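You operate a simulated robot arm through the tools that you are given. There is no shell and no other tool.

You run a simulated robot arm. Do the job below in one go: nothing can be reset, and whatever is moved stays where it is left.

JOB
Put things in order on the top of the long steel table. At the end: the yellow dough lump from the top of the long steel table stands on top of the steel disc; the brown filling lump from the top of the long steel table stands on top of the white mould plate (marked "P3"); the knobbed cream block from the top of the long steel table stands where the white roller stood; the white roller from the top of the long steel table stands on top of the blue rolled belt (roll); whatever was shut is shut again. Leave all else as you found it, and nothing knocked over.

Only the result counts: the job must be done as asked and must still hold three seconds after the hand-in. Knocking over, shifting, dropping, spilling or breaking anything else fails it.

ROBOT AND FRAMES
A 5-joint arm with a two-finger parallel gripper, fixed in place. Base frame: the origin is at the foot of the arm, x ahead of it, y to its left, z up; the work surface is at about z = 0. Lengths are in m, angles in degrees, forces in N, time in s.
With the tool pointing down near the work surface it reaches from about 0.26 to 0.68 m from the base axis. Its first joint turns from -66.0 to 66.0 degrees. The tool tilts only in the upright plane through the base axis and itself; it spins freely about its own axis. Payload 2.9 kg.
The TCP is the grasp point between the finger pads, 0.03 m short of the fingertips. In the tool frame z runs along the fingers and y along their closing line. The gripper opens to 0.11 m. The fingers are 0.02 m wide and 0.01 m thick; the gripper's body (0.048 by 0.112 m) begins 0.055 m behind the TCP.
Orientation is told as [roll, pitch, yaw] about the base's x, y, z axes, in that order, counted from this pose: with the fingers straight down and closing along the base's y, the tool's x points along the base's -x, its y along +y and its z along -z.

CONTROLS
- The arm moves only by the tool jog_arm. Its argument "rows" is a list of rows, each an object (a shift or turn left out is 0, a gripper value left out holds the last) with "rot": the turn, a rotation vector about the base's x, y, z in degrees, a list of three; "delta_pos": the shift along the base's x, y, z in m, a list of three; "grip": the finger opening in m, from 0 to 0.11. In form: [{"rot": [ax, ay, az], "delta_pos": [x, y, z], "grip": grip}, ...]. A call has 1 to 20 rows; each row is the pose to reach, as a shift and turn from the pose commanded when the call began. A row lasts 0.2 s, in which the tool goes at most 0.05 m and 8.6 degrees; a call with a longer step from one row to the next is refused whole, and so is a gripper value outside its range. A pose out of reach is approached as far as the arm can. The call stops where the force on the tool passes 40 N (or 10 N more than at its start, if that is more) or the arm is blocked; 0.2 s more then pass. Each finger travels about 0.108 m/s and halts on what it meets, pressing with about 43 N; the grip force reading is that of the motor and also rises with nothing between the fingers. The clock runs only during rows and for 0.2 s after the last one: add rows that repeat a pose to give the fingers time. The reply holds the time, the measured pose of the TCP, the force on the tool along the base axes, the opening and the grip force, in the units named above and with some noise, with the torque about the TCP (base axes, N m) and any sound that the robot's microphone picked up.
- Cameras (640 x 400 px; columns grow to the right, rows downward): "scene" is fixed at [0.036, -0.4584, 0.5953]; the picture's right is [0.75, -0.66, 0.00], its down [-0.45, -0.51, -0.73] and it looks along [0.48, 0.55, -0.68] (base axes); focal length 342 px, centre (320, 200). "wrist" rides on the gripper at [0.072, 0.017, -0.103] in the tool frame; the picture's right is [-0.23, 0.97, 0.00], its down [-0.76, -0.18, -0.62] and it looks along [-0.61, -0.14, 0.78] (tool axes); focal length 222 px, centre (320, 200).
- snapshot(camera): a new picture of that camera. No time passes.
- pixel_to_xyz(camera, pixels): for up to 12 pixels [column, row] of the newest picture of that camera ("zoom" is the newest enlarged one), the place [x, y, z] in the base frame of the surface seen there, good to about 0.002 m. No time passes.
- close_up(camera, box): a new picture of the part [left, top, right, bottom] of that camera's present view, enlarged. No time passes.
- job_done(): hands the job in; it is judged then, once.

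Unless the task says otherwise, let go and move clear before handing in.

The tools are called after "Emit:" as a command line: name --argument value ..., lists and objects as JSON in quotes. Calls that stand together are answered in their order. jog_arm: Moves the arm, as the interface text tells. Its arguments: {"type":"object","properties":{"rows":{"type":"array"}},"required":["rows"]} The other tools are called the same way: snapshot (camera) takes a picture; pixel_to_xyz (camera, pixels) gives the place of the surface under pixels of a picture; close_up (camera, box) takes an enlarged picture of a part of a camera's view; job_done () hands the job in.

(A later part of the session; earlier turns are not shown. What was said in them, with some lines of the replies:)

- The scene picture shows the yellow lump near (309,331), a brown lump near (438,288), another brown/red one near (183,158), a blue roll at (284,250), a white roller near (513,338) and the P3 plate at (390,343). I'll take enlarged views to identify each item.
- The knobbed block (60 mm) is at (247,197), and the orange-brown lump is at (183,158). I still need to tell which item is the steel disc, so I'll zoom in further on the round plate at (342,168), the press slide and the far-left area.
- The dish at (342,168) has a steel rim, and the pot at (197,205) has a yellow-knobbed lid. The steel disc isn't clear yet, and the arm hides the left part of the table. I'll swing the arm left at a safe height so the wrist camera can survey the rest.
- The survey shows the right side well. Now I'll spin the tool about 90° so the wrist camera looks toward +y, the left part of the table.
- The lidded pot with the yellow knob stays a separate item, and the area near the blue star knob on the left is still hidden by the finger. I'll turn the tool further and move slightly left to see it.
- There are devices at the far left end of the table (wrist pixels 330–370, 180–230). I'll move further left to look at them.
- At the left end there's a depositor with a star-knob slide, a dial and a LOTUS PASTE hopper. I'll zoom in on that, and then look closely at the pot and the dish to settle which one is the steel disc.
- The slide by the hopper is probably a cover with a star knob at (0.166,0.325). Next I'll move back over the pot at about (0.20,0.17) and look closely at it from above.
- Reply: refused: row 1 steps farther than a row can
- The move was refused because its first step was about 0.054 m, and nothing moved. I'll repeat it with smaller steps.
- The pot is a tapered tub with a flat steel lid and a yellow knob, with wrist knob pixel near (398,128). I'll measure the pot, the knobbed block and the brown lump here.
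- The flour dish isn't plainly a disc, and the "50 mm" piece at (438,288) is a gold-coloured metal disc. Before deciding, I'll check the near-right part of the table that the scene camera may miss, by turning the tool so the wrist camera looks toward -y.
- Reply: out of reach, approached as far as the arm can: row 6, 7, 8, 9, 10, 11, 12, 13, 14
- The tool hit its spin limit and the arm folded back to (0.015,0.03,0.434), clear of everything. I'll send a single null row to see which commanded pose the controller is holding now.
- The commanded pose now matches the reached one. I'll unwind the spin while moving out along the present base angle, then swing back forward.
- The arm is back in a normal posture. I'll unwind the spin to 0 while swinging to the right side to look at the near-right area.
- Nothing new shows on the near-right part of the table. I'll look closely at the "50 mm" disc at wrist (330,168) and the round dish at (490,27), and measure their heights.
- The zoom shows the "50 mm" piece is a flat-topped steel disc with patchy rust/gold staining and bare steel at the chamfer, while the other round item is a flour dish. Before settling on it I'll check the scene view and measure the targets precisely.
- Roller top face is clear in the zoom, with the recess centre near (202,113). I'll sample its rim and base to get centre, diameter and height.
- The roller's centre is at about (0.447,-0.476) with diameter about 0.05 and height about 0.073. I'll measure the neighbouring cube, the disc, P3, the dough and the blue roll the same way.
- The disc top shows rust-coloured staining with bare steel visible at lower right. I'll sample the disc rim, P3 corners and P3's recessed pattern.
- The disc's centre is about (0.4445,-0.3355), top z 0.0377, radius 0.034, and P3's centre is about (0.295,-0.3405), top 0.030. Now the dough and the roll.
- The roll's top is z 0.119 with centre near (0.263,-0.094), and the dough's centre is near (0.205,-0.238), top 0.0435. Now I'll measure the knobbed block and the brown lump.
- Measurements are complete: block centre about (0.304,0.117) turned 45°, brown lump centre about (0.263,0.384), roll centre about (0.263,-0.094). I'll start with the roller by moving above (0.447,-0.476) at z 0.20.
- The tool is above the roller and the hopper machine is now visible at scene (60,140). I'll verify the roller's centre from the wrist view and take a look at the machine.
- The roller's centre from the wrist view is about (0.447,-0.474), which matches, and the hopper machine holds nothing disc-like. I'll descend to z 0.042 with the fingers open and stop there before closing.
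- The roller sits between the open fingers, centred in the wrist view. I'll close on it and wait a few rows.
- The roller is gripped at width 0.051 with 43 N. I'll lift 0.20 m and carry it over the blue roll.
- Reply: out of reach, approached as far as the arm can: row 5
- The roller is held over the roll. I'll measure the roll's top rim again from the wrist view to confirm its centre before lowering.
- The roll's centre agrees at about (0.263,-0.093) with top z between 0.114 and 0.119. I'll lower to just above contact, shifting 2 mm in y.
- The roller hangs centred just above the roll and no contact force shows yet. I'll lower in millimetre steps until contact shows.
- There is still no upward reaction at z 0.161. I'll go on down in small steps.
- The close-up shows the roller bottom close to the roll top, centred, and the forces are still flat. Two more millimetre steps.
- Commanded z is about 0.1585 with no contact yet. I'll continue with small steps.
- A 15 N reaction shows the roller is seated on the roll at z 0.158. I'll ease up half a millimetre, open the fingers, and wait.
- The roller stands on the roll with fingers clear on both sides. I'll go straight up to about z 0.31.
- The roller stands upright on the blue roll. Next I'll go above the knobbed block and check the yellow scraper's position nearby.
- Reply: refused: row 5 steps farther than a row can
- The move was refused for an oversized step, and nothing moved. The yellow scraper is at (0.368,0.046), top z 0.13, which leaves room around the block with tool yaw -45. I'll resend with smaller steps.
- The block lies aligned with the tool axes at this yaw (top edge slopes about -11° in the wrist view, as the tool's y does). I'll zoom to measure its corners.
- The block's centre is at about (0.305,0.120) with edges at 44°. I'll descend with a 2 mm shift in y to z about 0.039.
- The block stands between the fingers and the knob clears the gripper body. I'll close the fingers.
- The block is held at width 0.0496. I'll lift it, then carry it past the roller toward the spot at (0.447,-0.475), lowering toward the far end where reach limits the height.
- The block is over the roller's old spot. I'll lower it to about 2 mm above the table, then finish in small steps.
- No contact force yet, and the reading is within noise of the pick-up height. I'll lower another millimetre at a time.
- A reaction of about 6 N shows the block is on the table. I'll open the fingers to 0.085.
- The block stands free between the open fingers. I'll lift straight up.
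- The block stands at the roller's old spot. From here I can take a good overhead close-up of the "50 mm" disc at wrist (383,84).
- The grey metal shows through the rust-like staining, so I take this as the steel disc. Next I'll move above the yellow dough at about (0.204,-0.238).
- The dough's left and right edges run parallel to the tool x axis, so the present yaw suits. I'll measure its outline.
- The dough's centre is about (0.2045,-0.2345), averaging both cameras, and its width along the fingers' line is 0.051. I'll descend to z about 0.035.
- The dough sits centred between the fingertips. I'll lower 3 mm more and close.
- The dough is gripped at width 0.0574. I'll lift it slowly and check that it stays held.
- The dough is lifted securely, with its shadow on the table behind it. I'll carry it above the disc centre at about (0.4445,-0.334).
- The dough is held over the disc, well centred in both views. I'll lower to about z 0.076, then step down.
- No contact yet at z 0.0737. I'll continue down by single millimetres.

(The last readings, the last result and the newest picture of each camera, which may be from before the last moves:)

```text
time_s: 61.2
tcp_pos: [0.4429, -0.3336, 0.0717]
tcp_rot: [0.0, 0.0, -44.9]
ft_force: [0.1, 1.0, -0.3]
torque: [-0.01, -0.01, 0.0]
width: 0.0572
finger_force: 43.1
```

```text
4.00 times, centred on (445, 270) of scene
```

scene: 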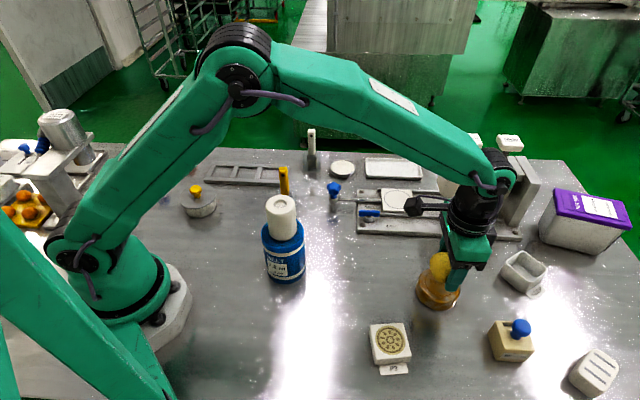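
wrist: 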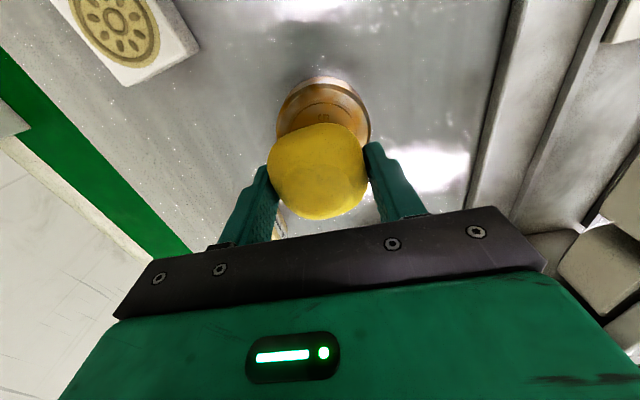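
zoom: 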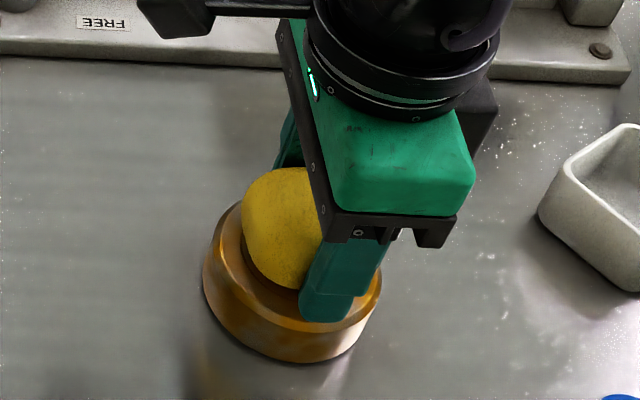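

The dough is close above the disc and there is still no contact force. I'll keep stepping down in fractions of a millimetre.

Emit:
jog_arm --rows '[{"delta_pos": [0, 0, -0.0007]}, {"delta_pos": [0, 0, -0.0007]}]'

Emit:
jog_arm --rows '[{"delta_pos": [0, 0, -0.0007]}, {"delta_pos": [0, 0, -0.0007]}]'

```text
time_s: 61.8
tcp_pos: [0.442, -0.3335, 0.0714]
tcp_rot: [0.0, 0.0, -44.9]
ft_force: [-0.6, 0.1, -1.9]
torque: [-0.02, 0.0, 0.01]
width: 0.0571
finger_force: 43.3
```

```text
time_s: 62.4
tcp_pos: [0.4432, -0.3345, 0.0715]
tcp_rot: [0.0, 0.0, -45.0]
ft_force: [-0.3, -0.2, -0.8]
torque: [0.0, 0.01, 0.0]
width: 0.0572
finger_force: 42.7
```

Emit:
jog_arm --rows '[{"delta_pos": [0, 0, -0.0007]}, {"delta_pos": [0, 0, -0.0007]}]'

Emit:
jog_arm --rows '[{"delta_pos": [0, 0, -0.0007]}, {"delta_pos": [0, 0, -0.0007]}]'

```text
time_s: 63.0
tcp_pos: [0.4438, -0.3335, 0.0699]
tcp_rot: [0.1, 0.0, -44.9]
ft_force: [-0.4, -0.7, -1.2]
torque: [0.0, 0.0, 0.01]
width: 0.0575
finger_force: 43.1
```

```text
time_s: 63.6
tcp_pos: [0.4434, -0.3342, 0.0699]
tcp_rot: [0.0, 0.0, -45.0]
ft_force: [-0.7, -0.2, -0.3]
torque: [-0.01, -0.03, -0.01]
width: 0.0571
finger_force: 42.2
```

The scene heights seem to read about 3 mm high, as with the roll, so contact is expected near z 0.069. I'll continue carefully.

Emit:
jog_arm --rows '[{"delta_pos": [0, 0, -0.0007]}, {"delta_pos": [0, 0, -0.0007]}]'

Emit:
close_up --camera "scene" --box '[390, 220, 500, 320]'

```text
time_s: 64.2
tcp_pos: [0.4431, -0.3341, 0.0683]
tcp_rot: [0.0, -0.1, -44.9]
ft_force: [-0.2, -0.9, -1.1]
torque: [0.0, -0.03, -0.03]
width: 0.057
finger_force: 42.6
```

```text
4.00 times, centred on (445, 270) of scene
```

zoom: 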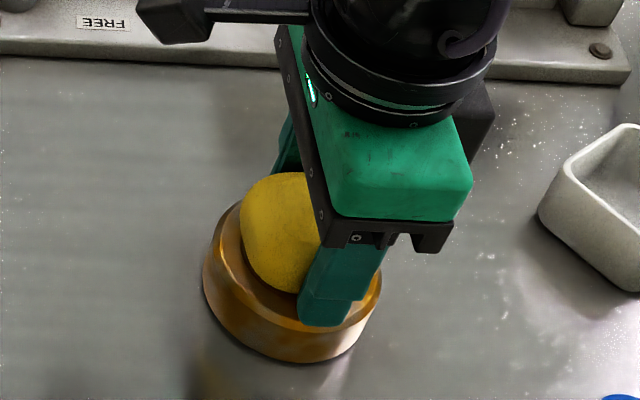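

Emit:
jog_arm --rows '[{"delta_pos": [0, 0, -0.0006]}, {"delta_pos": [0, 0, -0.0006]}]'

Emit:
jog_arm --rows '[{"delta_pos": [0, 0, -0.0006]}, {"delta_pos": [0, 0, -0.0006]}]'

```text
time_s: 64.8
tcp_pos: [0.4435, -0.3334, 0.068]
tcp_rot: [-0.1, 0.0, -44.8]
ft_force: [-0.1, 0.2, -0.7]
torque: [-0.03, -0.01, -0.04]
width: 0.0573
finger_force: 42.6
```

```text
time_s: 65.4
tcp_pos: [0.4438, -0.3333, 0.0679]
tcp_rot: [0.0, 0.0, -44.9]
ft_force: [0.3, 0.3, -0.4]
torque: [-0.04, 0.02, 0.04]
width: 0.0572
finger_force: 42.9
```

Emit:
jog_arm --rows '[{"delta_pos": [0, 0, -0.0006]}, {"delta_pos": [0, 0, -0.0006]}]'

Emit:
jog_arm --rows '[{"delta_pos": [0, 0, -0.0006]}, {"delta_pos": [0, 0, -0.0006]}]'

Emit:
snapshot --camera "wrist"

```text
time_s: 66.0
tcp_pos: [0.4435, -0.3342, 0.0678]
tcp_rot: [0.0, 0.0, -44.9]
ft_force: [-0.1, 0.7, 0.3]
torque: [0.03, -0.03, 0.02]
width: 0.0572
finger_force: 42.8
```

```text
time_s: 66.6
tcp_pos: [0.4429, -0.3337, 0.068]
tcp_rot: [0.0, 0.0, -44.9]
ft_force: [-3.6, 1.3, 6.9]
torque: [0.16, 0.04, 0.05]
width: 0.0573
finger_force: 43.0
```

```text
taken
```

wrist: 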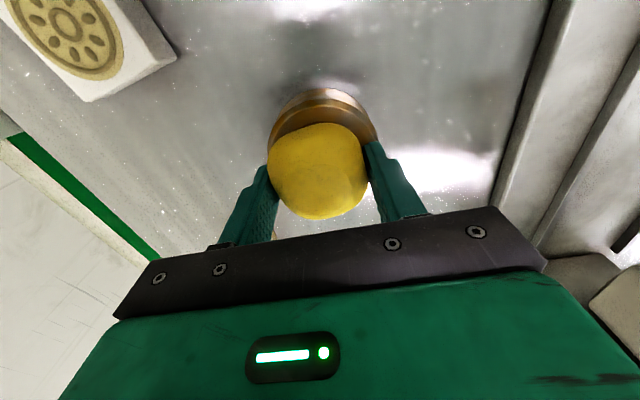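

A reaction of 7 N at z 0.068 matches the dough resting on a disc top at about 0.034. I'll open the fingers gently.

Emit:
jog_arm --rows '[{"grip": 0.06}, {"grip": 0.066}, {"grip": 0.085}, {"grip": 0.085}]'

Emit:
close_up --camera "scene" --box '[390, 220, 500, 320]'

Emit:
snapshot --camera "wrist"

```text
time_s: 67.6
tcp_pos: [0.442, -0.3347, 0.0683]
tcp_rot: [0.1, -0.1, -44.9]
ft_force: [-0.4, -0.6, -0.3]
torque: [-0.01, -0.01, 0.02]
width: 0.0851
finger_force: 0.1
```

```text
4.00 times, centred on (445, 270) of scene
```

zoom: 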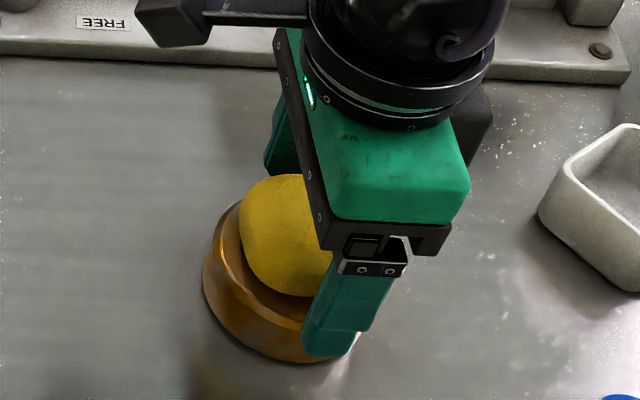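

```text
taken
```

wrist: 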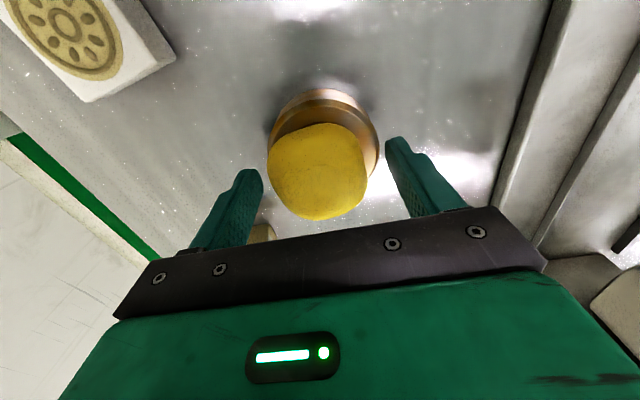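

The dough rests on the disc with the fingers clear. I'll rise straight up and check the result.

Emit:
jog_arm --rows '[{"delta_pos": [0, 0, 0.03]}, {"delta_pos": [0, 0, 0.07]}, {"delta_pos": [0, 0, 0.11]}, {"delta_pos": [0, 0, 0.15]}, {"delta_pos": [0, 0, 0.19]}, {"delta_pos": [-0.01, 0.04, 0.19]}, {"delta_pos": [-0.02, 0.08, 0.19]}, {"delta_pos": [-0.03, 0.12, 0.19]}]'

Emit:
snapshot --camera "scene"

Emit:
close_up --camera "scene" --box '[380, 230, 560, 380]'

```text
time_s: 69.4
tcp_pos: [0.4131, -0.214, 0.256]
tcp_rot: [0.1, 0.0, -45.0]
ft_force: [-0.3, 0.0, 0.4]
torque: [0.01, -0.01, 0.04]
width: 0.085
finger_force: 0.1
```

```text
taken
```

scene: 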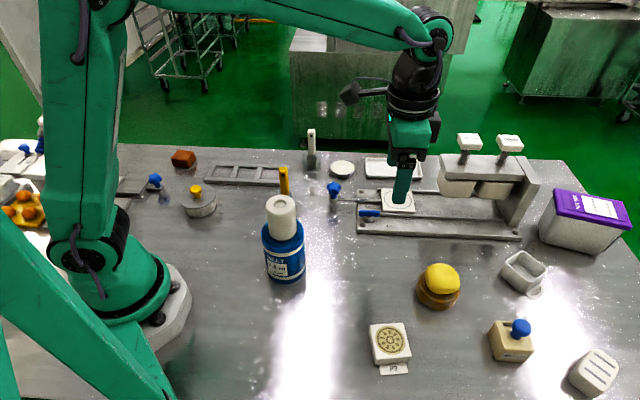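

```text
2.67 times, centred on (470, 305) of scene
```

zoom: 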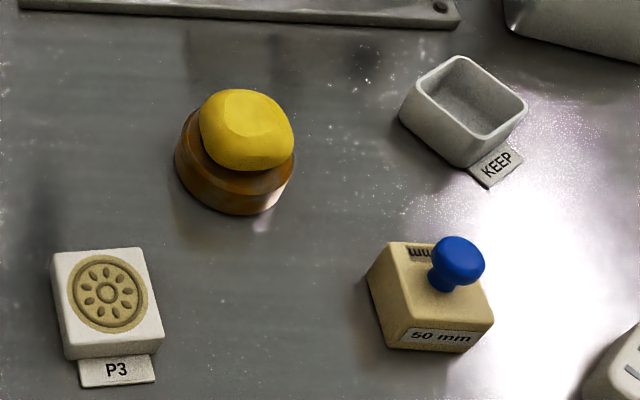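

All three moved items look right: dough on disc, block at the roller's old spot, roller on the roll. Now I'll travel to the brown lump at about (0.263,0.384), turning the tool to yaw -54 to match its faces.

Emit:
jog_arm --rows '[{"rot": [0, 0, -0.6], "delta_pos": [-0.01, 0.04, 0.01]}, {"rot": [0, 0, -1.2], "delta_pos": [-0.021, 0.084, 0.01]}, {"rot": [0, 0, -1.9], "delta_pos": [-0.032, 0.127, 0.01]}, {"rot": [0, 0, -2.5], "delta_pos": [-0.043, 0.17, 0.01]}, {"rot": [0, 0, -3.2], "delta_pos": [-0.054, 0.213, 0.01]}, {"rot": [0, 0, -3.8], "delta_pos": [-0.064, 0.256, 0.01]}, {"rot": [0, 0, -4.5], "delta_pos": [-0.075, 0.299, 0.01]}, {"rot": [0, 0, -5.1], "delta_pos": [-0.086, 0.342, 0.01]}, {"rot": [0, 0, -5.8], "delta_pos": [-0.097, 0.385, 0.01]}, {"rot": [0, 0, -6.5], "delta_pos": [-0.107, 0.428, 0.01]}, {"rot": [0, 0, -7.1], "delta_pos": [-0.118, 0.471, 0.01]}, {"rot": [0, 0, -7.8], "delta_pos": [-0.129, 0.514, 0.01]}, {"rot": [0, 0, -8.4], "delta_pos": [-0.14, 0.557, 0.0]}, {"rot": [0, 0, -9], "delta_pos": [-0.15, 0.598, -0.01]}, {"rot": [0, 0, -9], "delta_pos": [-0.15, 0.598, -0.04]}, {"rot": [0, 0, -9], "delta_pos": [-0.15, 0.598, -0.06]}, {"rot": [0, 0, -9], "delta_pos": [-0.15, 0.598, -0.06]}]'

Emit:
snapshot --camera "wrist"

Emit:
close_up --camera "wrist" --box '[250, 20, 410, 140]'

Emit:
snapshot --camera "scene"

```text
time_s: 73.0
tcp_pos: [0.2644, 0.3844, 0.197]
tcp_rot: [0.1, 0.0, -53.9]
ft_force: [-0.2, 0.1, -0.2]
torque: [0.01, 0.02, 0.0]
width: 0.0851
finger_force: 0.0
```

```text
taken
```

wrist: 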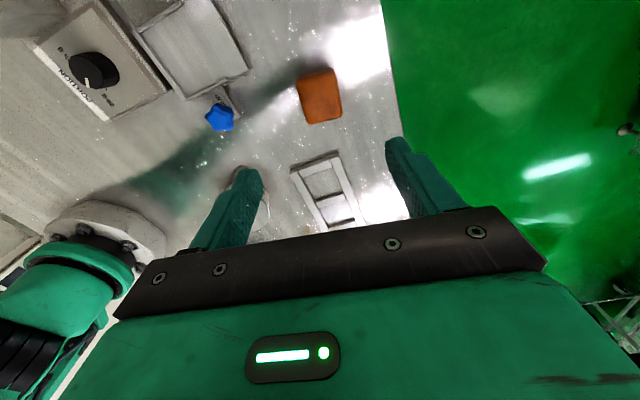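

```text
3.33 times, centred on (330, 80) of wrist
```

zoom: 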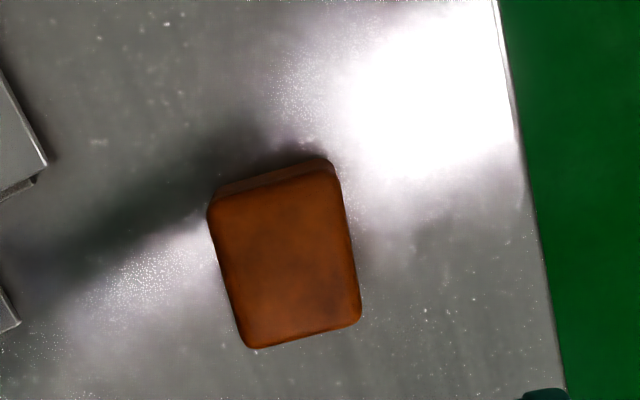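

```text
taken
```

scene: 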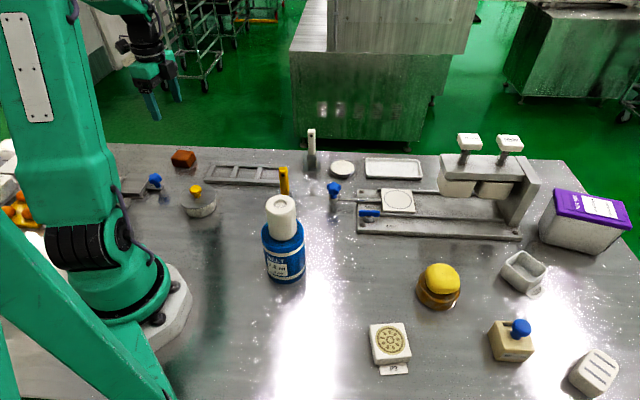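

The lump's edges line up with the tool at yaw -54. I'll measure its corners.

Emit:
pixel_to_xyz --camera "zoom" --pixels '[[216, 212], [334, 175], [356, 312], [252, 342], [284, 260], [225, 270], [348, 245], [300, 330], [275, 200]]'

```text
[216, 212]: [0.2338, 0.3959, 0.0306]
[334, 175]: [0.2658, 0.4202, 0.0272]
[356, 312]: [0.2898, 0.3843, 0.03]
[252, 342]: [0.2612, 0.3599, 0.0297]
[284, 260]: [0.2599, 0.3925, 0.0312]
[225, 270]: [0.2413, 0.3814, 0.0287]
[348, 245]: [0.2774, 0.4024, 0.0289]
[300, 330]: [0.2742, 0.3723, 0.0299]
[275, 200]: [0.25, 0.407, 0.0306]
```

The lump's centre is about (0.263,0.387), 0.040 wide along the closing line. I'll descend to z about 0.036.

Emit:
jog_arm --rows '[{"delta_pos": [-0.001, 0.0025, -0.04]}, {"delta_pos": [-0.001, 0.0025, -0.08]}, {"delta_pos": [-0.001, 0.0025, -0.12]}, {"delta_pos": [-0.001, 0.0025, -0.148]}, {"delta_pos": [-0.001, 0.0025, -0.16]}, {"delta_pos": [-0.001, 0.0025, -0.16]}]'

Emit:
snapshot --camera "wrist"

Emit:
close_up --camera "scene" --box '[100, 90, 260, 220]'

```text
time_s: 74.4
tcp_pos: [0.2616, 0.3865, 0.0358]
tcp_rot: [0.0, 0.1, -53.9]
ft_force: [1.0, -0.1, -0.1]
torque: [0.03, 0.01, 0.0]
width: 0.0849
finger_force: 0.0
```

```text
taken
```

wrist: 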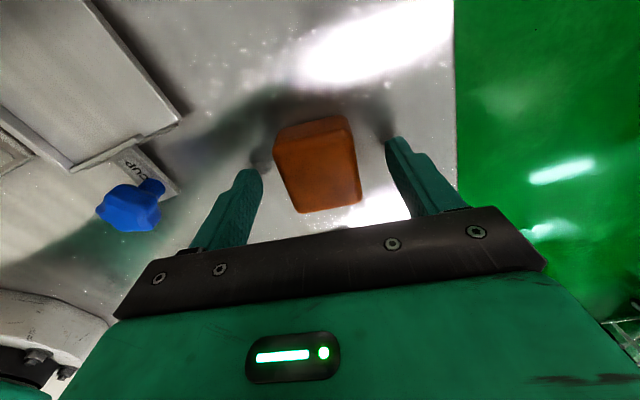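

```text
3.08 times, centred on (180, 155) of scene
```

zoom: 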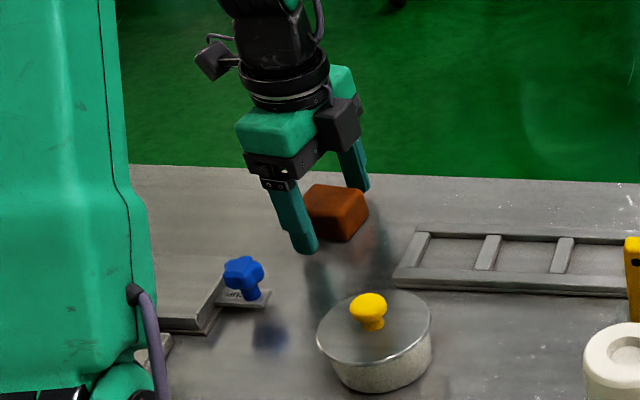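

The brown lump sits centred between the fingers. I'll close on it.

Emit:
jog_arm --rows '[{"grip": 0.06}, {"grip": 0.03}, {"grip": 0.0}, {"grip": 0.0}, {"grip": 0.0}]'

Emit:
snapshot --camera "wrist"

```text
time_s: 75.6
tcp_pos: [0.2626, 0.3872, 0.0368]
tcp_rot: [-0.1, -0.1, -53.9]
ft_force: [-1.1, -0.5, 1.5]
torque: [0.02, 0.04, 0.07]
width: 0.0442
finger_force: 43.0
```

```text
taken
```

wrist: 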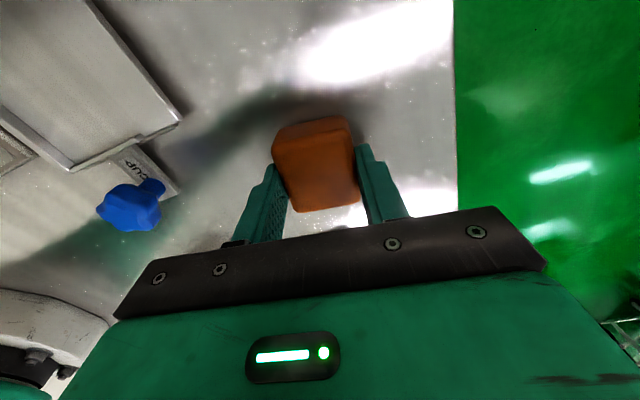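

The lump is held at width 0.0442. I'll lift it and carry it on an arc well clear of the roller standing on the roll.

Emit:
jog_arm --rows '[{"delta_pos": [0, 0, 0.03]}, {"delta_pos": [0, 0, 0.07]}, {"delta_pos": [0, 0, 0.115]}, {"delta_pos": [0, 0, 0.16]}, {"delta_pos": [0.003, -0.004, 0.2]}, {"delta_pos": [0.02, -0.028, 0.22]}, {"delta_pos": [0.046, -0.063, 0.22]}, {"delta_pos": [0.072, -0.098, 0.22]}, {"delta_pos": [0.097, -0.133, 0.22]}, {"delta_pos": [0.12, -0.166, 0.22]}, {"delta_pos": [0.137, -0.2, 0.22]}, {"delta_pos": [0.145, -0.24, 0.22]}, {"delta_pos": [0.152, -0.282, 0.22]}, {"delta_pos": [0.158, -0.324, 0.22]}, {"delta_pos": [0.163, -0.366, 0.22]}, {"delta_pos": [0.167, -0.408, 0.22]}]'

Emit:
snapshot --camera "wrist"

Emit:
snapshot --camera "scene"

```text
time_s: 79.0
tcp_pos: [0.43, -0.0215, 0.2554]
tcp_rot: [-0.1, 0.0, -53.8]
ft_force: [0.2, 0.4, -1.3]
torque: [0.0, 0.05, 0.0]
width: 0.0444
finger_force: 43.7
```

```text
taken
```

wrist: 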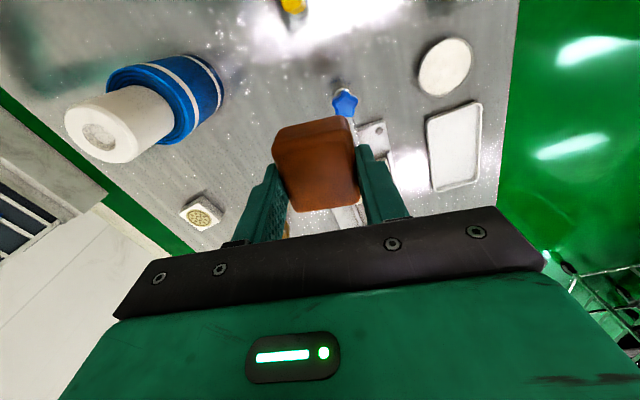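

```text
taken
```

scene: 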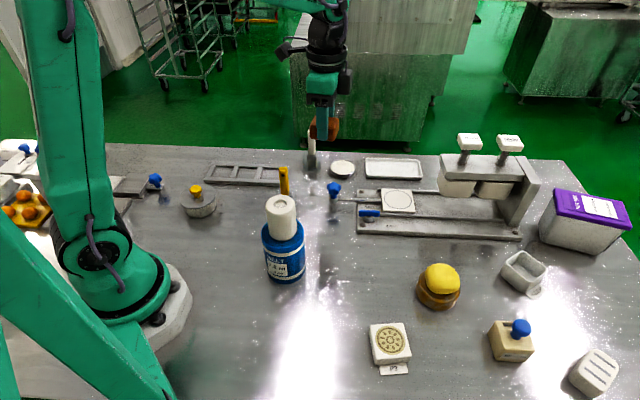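

The lump is securely held. I'll finish the arc to above P3 at about (0.2955,-0.3395), turning 16° so its sides match the plate's.

Emit:
jog_arm --rows '[{"rot": [0, 0, 1.8], "delta_pos": [0, -0.043, 0]}, {"rot": [0, 0, 3.6], "delta_pos": [0, -0.086, 0]}, {"rot": [0, 0, 5.4], "delta_pos": [0, -0.129, 0]}, {"rot": [0, 0, 7.2], "delta_pos": [0, -0.17, 0]}, {"rot": [0, 0, 9], "delta_pos": [-0.025, -0.2, 0]}, {"rot": [0, 0, 10.8], "delta_pos": [-0.052, -0.23, 0]}, {"rot": [0, 0, 12.6], "delta_pos": [-0.08, -0.26, 0]}, {"rot": [0, 0, 14.4], "delta_pos": [-0.107, -0.29, 0]}, {"rot": [0, 0, 16], "delta_pos": [-0.1345, -0.318, 0]}, {"rot": [0, 0, 16], "delta_pos": [-0.1345, -0.318, -0.04]}, {"rot": [0, 0, 16], "delta_pos": [-0.1345, -0.318, -0.08]}, {"rot": [0, 0, 16], "delta_pos": [-0.1345, -0.318, -0.12]}, {"rot": [0, 0, 16], "delta_pos": [-0.1345, -0.318, -0.12]}]'

Emit:
snapshot --camera "wrist"

Emit:
snapshot --camera "scene"

```text
time_s: 81.8
tcp_pos: [0.2958, -0.3396, 0.1364]
tcp_rot: [0.0, 0.0, -37.9]
ft_force: [-0.3, -0.3, -0.6]
torque: [-0.02, 0.0, -0.01]
width: 0.0444
finger_force: 42.6
```

```text
taken
```

wrist: 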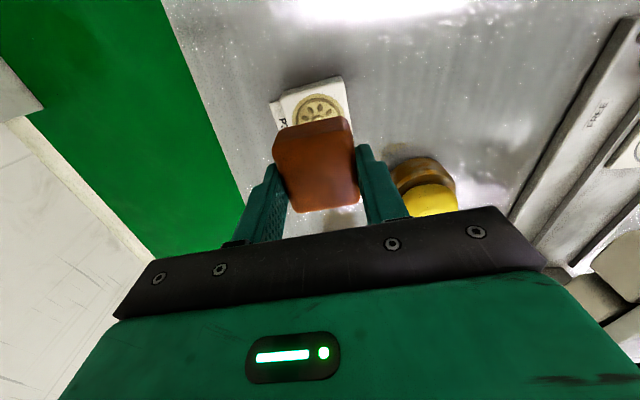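

```text
taken
```

scene: 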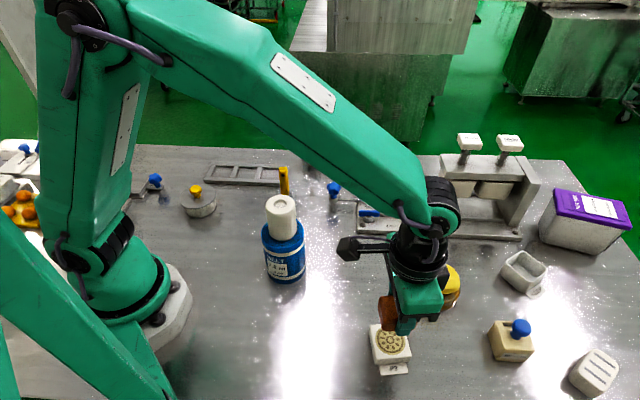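

The lump is over P3, aligned in orientation. I'll check the plate's visible corners from the wrist view before lowering.

Emit:
pixel_to_xyz --camera "wrist" --pixels '[[284, 96], [341, 79], [352, 117], [320, 104], [300, 120], [312, 90]]'

Emit:
close_up --camera "wrist" --box '[250, 60, 390, 165]'

Emit:
close_up --camera "scene" --box '[340, 270, 460, 380]'

```text
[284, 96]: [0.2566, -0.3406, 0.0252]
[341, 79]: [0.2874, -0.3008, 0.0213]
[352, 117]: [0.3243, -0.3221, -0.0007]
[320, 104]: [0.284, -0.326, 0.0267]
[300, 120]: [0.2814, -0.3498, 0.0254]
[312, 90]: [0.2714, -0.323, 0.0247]
```

```text
3.81 times, centred on (320, 112) of wrist
```

zoom: 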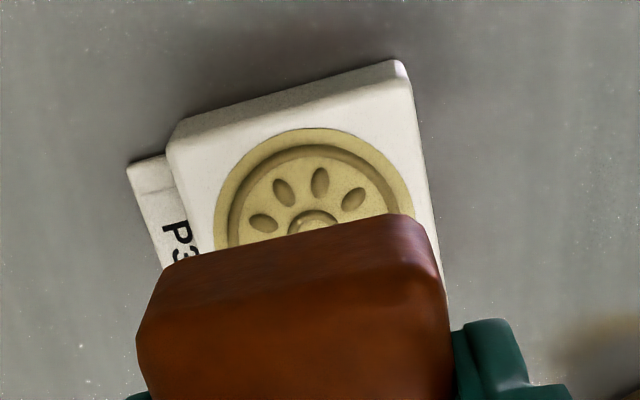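

```text
3.64 times, centred on (400, 325) of scene
```

zoom: 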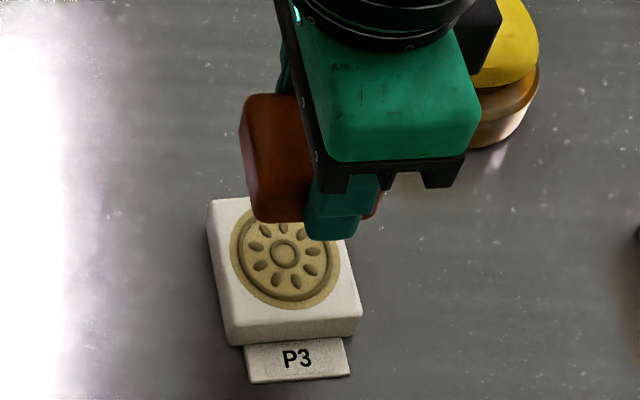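

The two estimates put P3's centre near (0.294,-0.339), with its top about z 0.027–0.030. I'll shift 1.5 mm and lower to about z 0.070.

Emit:
jog_arm --rows '[{"delta_pos": [-0.0015, 0.0005, -0.03]}, {"delta_pos": [-0.0015, 0.0005, -0.055]}, {"delta_pos": [-0.0015, 0.0005, -0.066]}, {"delta_pos": [-0.0015, 0.0005, -0.066]}]'

Emit:
jog_arm --rows '[{"delta_pos": [0, 0, -0.001]}, {"delta_pos": [0, 0, -0.002]}]'

Emit:
close_up --camera "scene" --box '[340, 270, 460, 380]'

```text
time_s: 82.8
tcp_pos: [0.2935, -0.3378, 0.0708]
tcp_rot: [0.0, 0.0, -38.0]
ft_force: [0.0, 0.3, -1.1]
torque: [-0.01, 0.0, 0.0]
width: 0.0443
finger_force: 42.9
```

```text
time_s: 83.4
tcp_pos: [0.2937, -0.3384, 0.0678]
tcp_rot: [0.1, 0.0, -38.0]
ft_force: [-0.8, 0.3, -1.4]
torque: [-0.02, 0.01, -0.03]
width: 0.0444
finger_force: 43.5
```

```text
3.64 times, centred on (400, 325) of scene
```

zoom: 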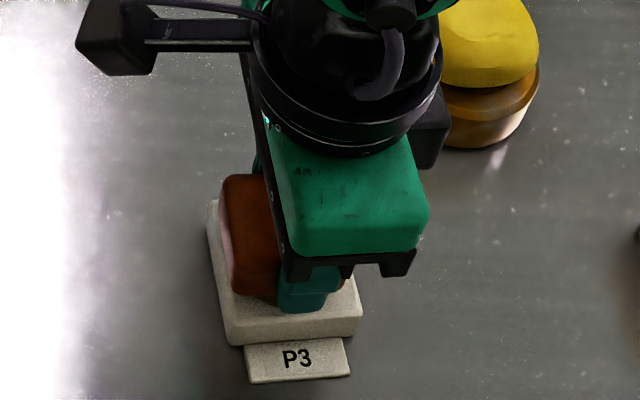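

The lump is over the plate and just above it. I'll continue down in small steps until contact.

Emit:
jog_arm --rows '[{"delta_pos": [0, 0, -0.0008]}, {"delta_pos": [0, 0, -0.0008]}]'

Emit:
jog_arm --rows '[{"delta_pos": [0, 0, -0.0008]}, {"delta_pos": [0, 0, -0.0008]}]'

Emit:
jog_arm --rows '[{"delta_pos": [0, 0, -0.0008]}, {"delta_pos": [0, 0, -0.0008]}]'

```text
time_s: 84.0
tcp_pos: [0.2926, -0.3386, 0.0676]
tcp_rot: [0.0, -0.1, -37.9]
ft_force: [-0.9, 0.0, -1.5]
torque: [0.02, 0.02, 0.02]
width: 0.0442
finger_force: 42.7
```

```text
time_s: 84.6
tcp_pos: [0.2946, -0.3381, 0.0672]
tcp_rot: [0.0, 0.0, -37.9]
ft_force: [-0.9, 0.0, -1.6]
torque: [0.03, 0.0, -0.03]
width: 0.0443
finger_force: 42.9
```

```text
time_s: 85.2
tcp_pos: [0.2929, -0.3378, 0.0669]
tcp_rot: [0.0, 0.0, -38.0]
ft_force: [0.7, -0.1, -1.7]
torque: [-0.02, 0.0, -0.02]
width: 0.0441
finger_force: 42.4
```

No contact yet at z about 0.066. I'll continue.

Emit:
jog_arm --rows '[{"delta_pos": [0, 0, -0.0008]}, {"delta_pos": [0, 0, -0.0008]}]'

Emit:
jog_arm --rows '[{"delta_pos": [0, 0, -0.0008]}, {"delta_pos": [0, 0, -0.0008]}]'

Emit:
jog_arm --rows '[{"delta_pos": [0, 0, -0.0007]}, {"delta_pos": [0, 0, -0.0007]}]'

```text
time_s: 85.8
tcp_pos: [0.2938, -0.3389, 0.0663]
tcp_rot: [-0.1, 0.0, -37.9]
ft_force: [-0.8, 0.4, -1.1]
torque: [-0.02, 0.0, 0.01]
width: 0.0441
finger_force: 42.9
```

```text
time_s: 86.4
tcp_pos: [0.2936, -0.3384, 0.0647]
tcp_rot: [0.0, -0.1, -37.9]
ft_force: [0.1, -0.1, 0.2]
torque: [0.03, -0.01, -0.02]
width: 0.0444
finger_force: 42.8
```

```text
time_s: 87.0
tcp_pos: [0.2932, -0.3385, 0.0641]
tcp_rot: [0.1, 0.1, -37.9]
ft_force: [0.5, 0.9, -1.0]
torque: [0.01, 0.01, 0.02]
width: 0.0442
finger_force: 43.0
```

Emit:
jog_arm --rows '[{"delta_pos": [0, 0, -0.0007]}, {"delta_pos": [0, 0, -0.0007]}]'

Emit:
jog_arm --rows '[{"delta_pos": [0, 0, -0.0007]}, {"delta_pos": [0, 0, -0.0007]}]'

Emit:
close_up --camera "scene" --box '[350, 290, 430, 380]'

```text
time_s: 87.6
tcp_pos: [0.2932, -0.3393, 0.0623]
tcp_rot: [0.0, -0.1, -37.8]
ft_force: [-0.7, -0.2, -0.2]
torque: [0.0, 0.01, 0.02]
width: 0.0442
finger_force: 42.9
```

```text
time_s: 88.2
tcp_pos: [0.2942, -0.3384, 0.0625]
tcp_rot: [0.0, -0.1, -38.1]
ft_force: [-2.9, 2.8, 6.9]
torque: [0.12, 0.11, 0.0]
width: 0.0441
finger_force: 42.5
```

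```text
4.44 times, centred on (390, 335) of scene
```

zoom: 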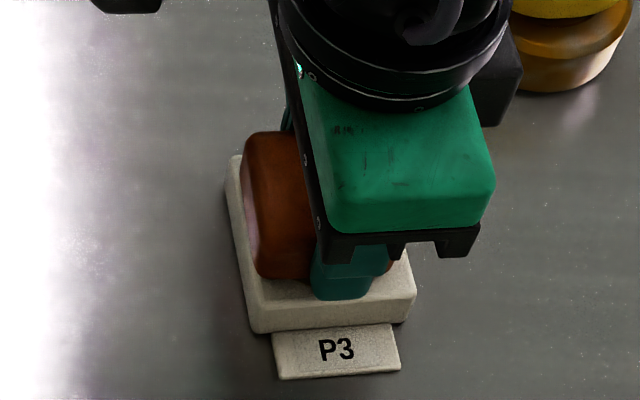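

Contact shows at 7 N with the lump on the plate. I'll open the fingers, then check.

Emit:
jog_arm --rows '[{"grip": 0.048}, {"grip": 0.054}, {"grip": 0.08}, {"grip": 0.08}]'

Emit:
snapshot --camera "wrist"

Emit:
close_up --camera "scene" --box '[350, 290, 430, 380]'

```text
time_s: 89.2
tcp_pos: [0.2931, -0.3398, 0.0621]
tcp_rot: [0.0, 0.0, -37.9]
ft_force: [0.2, -0.3, 0.0]
torque: [-0.02, 0.03, 0.0]
width: 0.0797
finger_force: 0.0
```

```text
taken
```

wrist: 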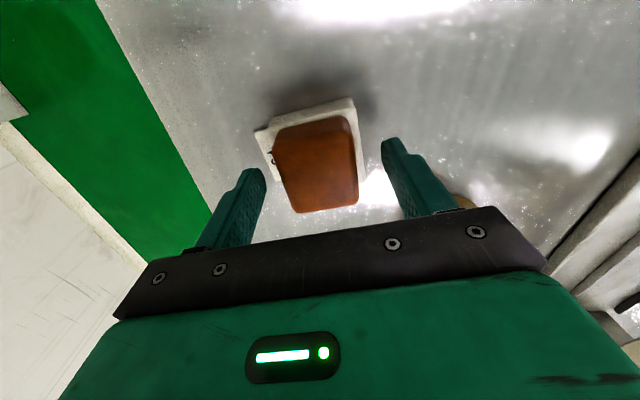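

```text
4.44 times, centred on (390, 335) of scene
```

zoom: 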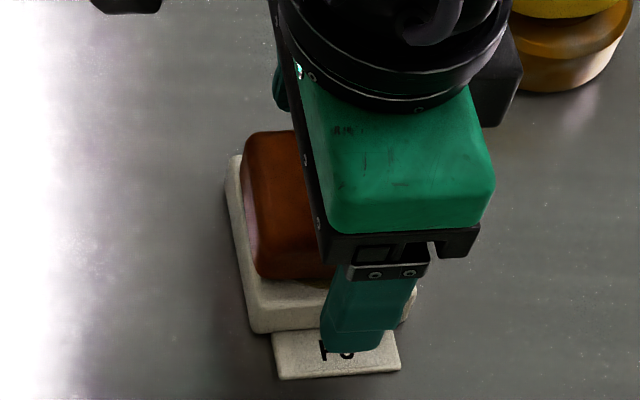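

The lump rests on the plate and the fingers are clear. I'll rise straight up and move back out of view.

Emit:
jog_arm --rows '[{"delta_pos": [0, 0, 0.03]}, {"delta_pos": [0, 0, 0.07]}, {"delta_pos": [0, 0, 0.11]}, {"delta_pos": [0, 0, 0.15]}, {"delta_pos": [0, 0, 0.19]}, {"delta_pos": [0.02, 0.035, 0.21]}, {"delta_pos": [0.04, 0.07, 0.23]}, {"delta_pos": [0.06, 0.105, 0.25]}, {"delta_pos": [0.08, 0.14, 0.27]}]'

Emit:
snapshot --camera "scene"

Emit:
close_up --camera "scene" --box '[340, 240, 640, 400]'

Emit:
close_up --camera "scene" --box '[120, 130, 360, 300]'

Emit:
snapshot --camera "wrist"

```text
time_s: 91.2
tcp_pos: [0.3741, -0.1979, 0.3335]
tcp_rot: [0.0, 0.0, -37.9]
ft_force: [0.3, 1.0, 0.3]
torque: [-0.01, 0.02, 0.01]
width: 0.08
finger_force: 0.1
```

```text
taken
```

scene: 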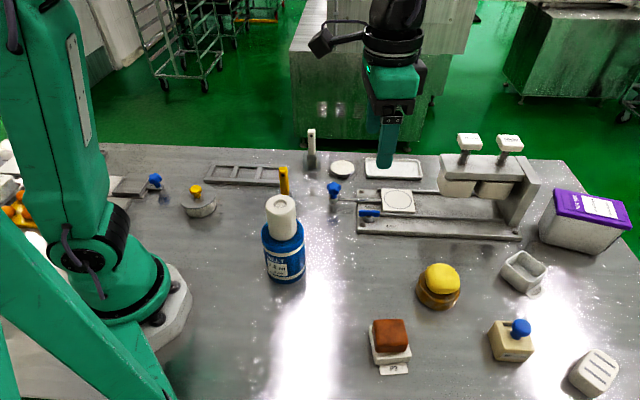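

```text
2.13 times, centred on (490, 320) of scene
```

zoom: 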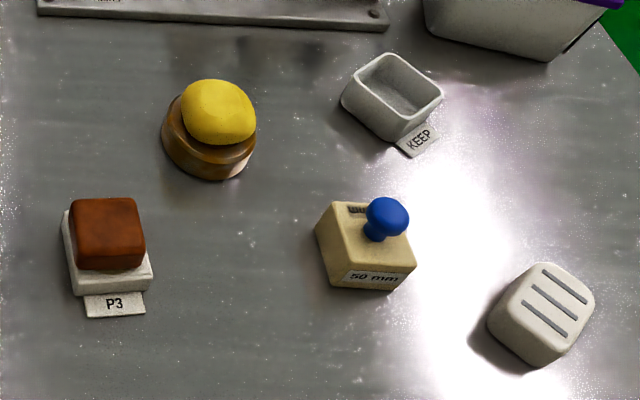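

```text
2.35 times, centred on (240, 215) of scene
```

zoom: 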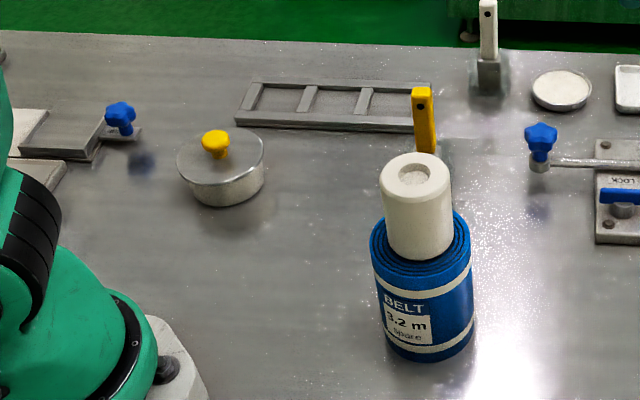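

```text
taken
```

wrist: 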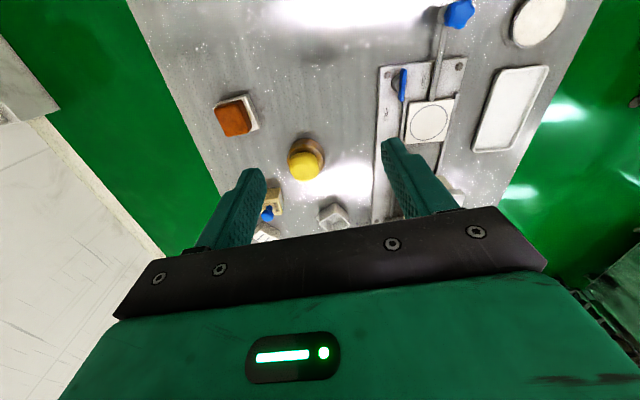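

The final pictures show the brown lump on P3 at (390,340) and the dough on the disc at (440,285). The knobbed block is where the roller stood at (511,342), and the roller is upright on the blue roll at (283,240). I opened nothing, nothing else has moved, and the gripper is empty and clear, so I'll hand in.

Emit:
job_done

```text
The job is handed in.
```

I've handed the job in with all four items placed. The last pictures show each one standing as asked, though no verdict came back with the hand-in.

- **Yellow dough lump:** it's on top of the disc marked "50 mm", which I took to be the steel disc.
- **Brown filling lump:** it's on top of the white mould plate marked "P3".
- **Knobbed cream block:** it stands where the white roller stood, at about (0.447, -0.475).
- **White roller:** it stands upright on the blue rolled belt.

**Main doubt – the disc:** its surface is patchy gold-brown, like rust staining, with grey metal showing through. The only other round candidates I saw were a flour dish and a lidded pot. I looked over the table but opened nothing, so I can't rule out a disc inside a closed container.

Since I opened nothing, there was nothing to shut again. Nothing was knocked over, and nothing else appears to have moved. The gripper is open, empty and clear of the table.
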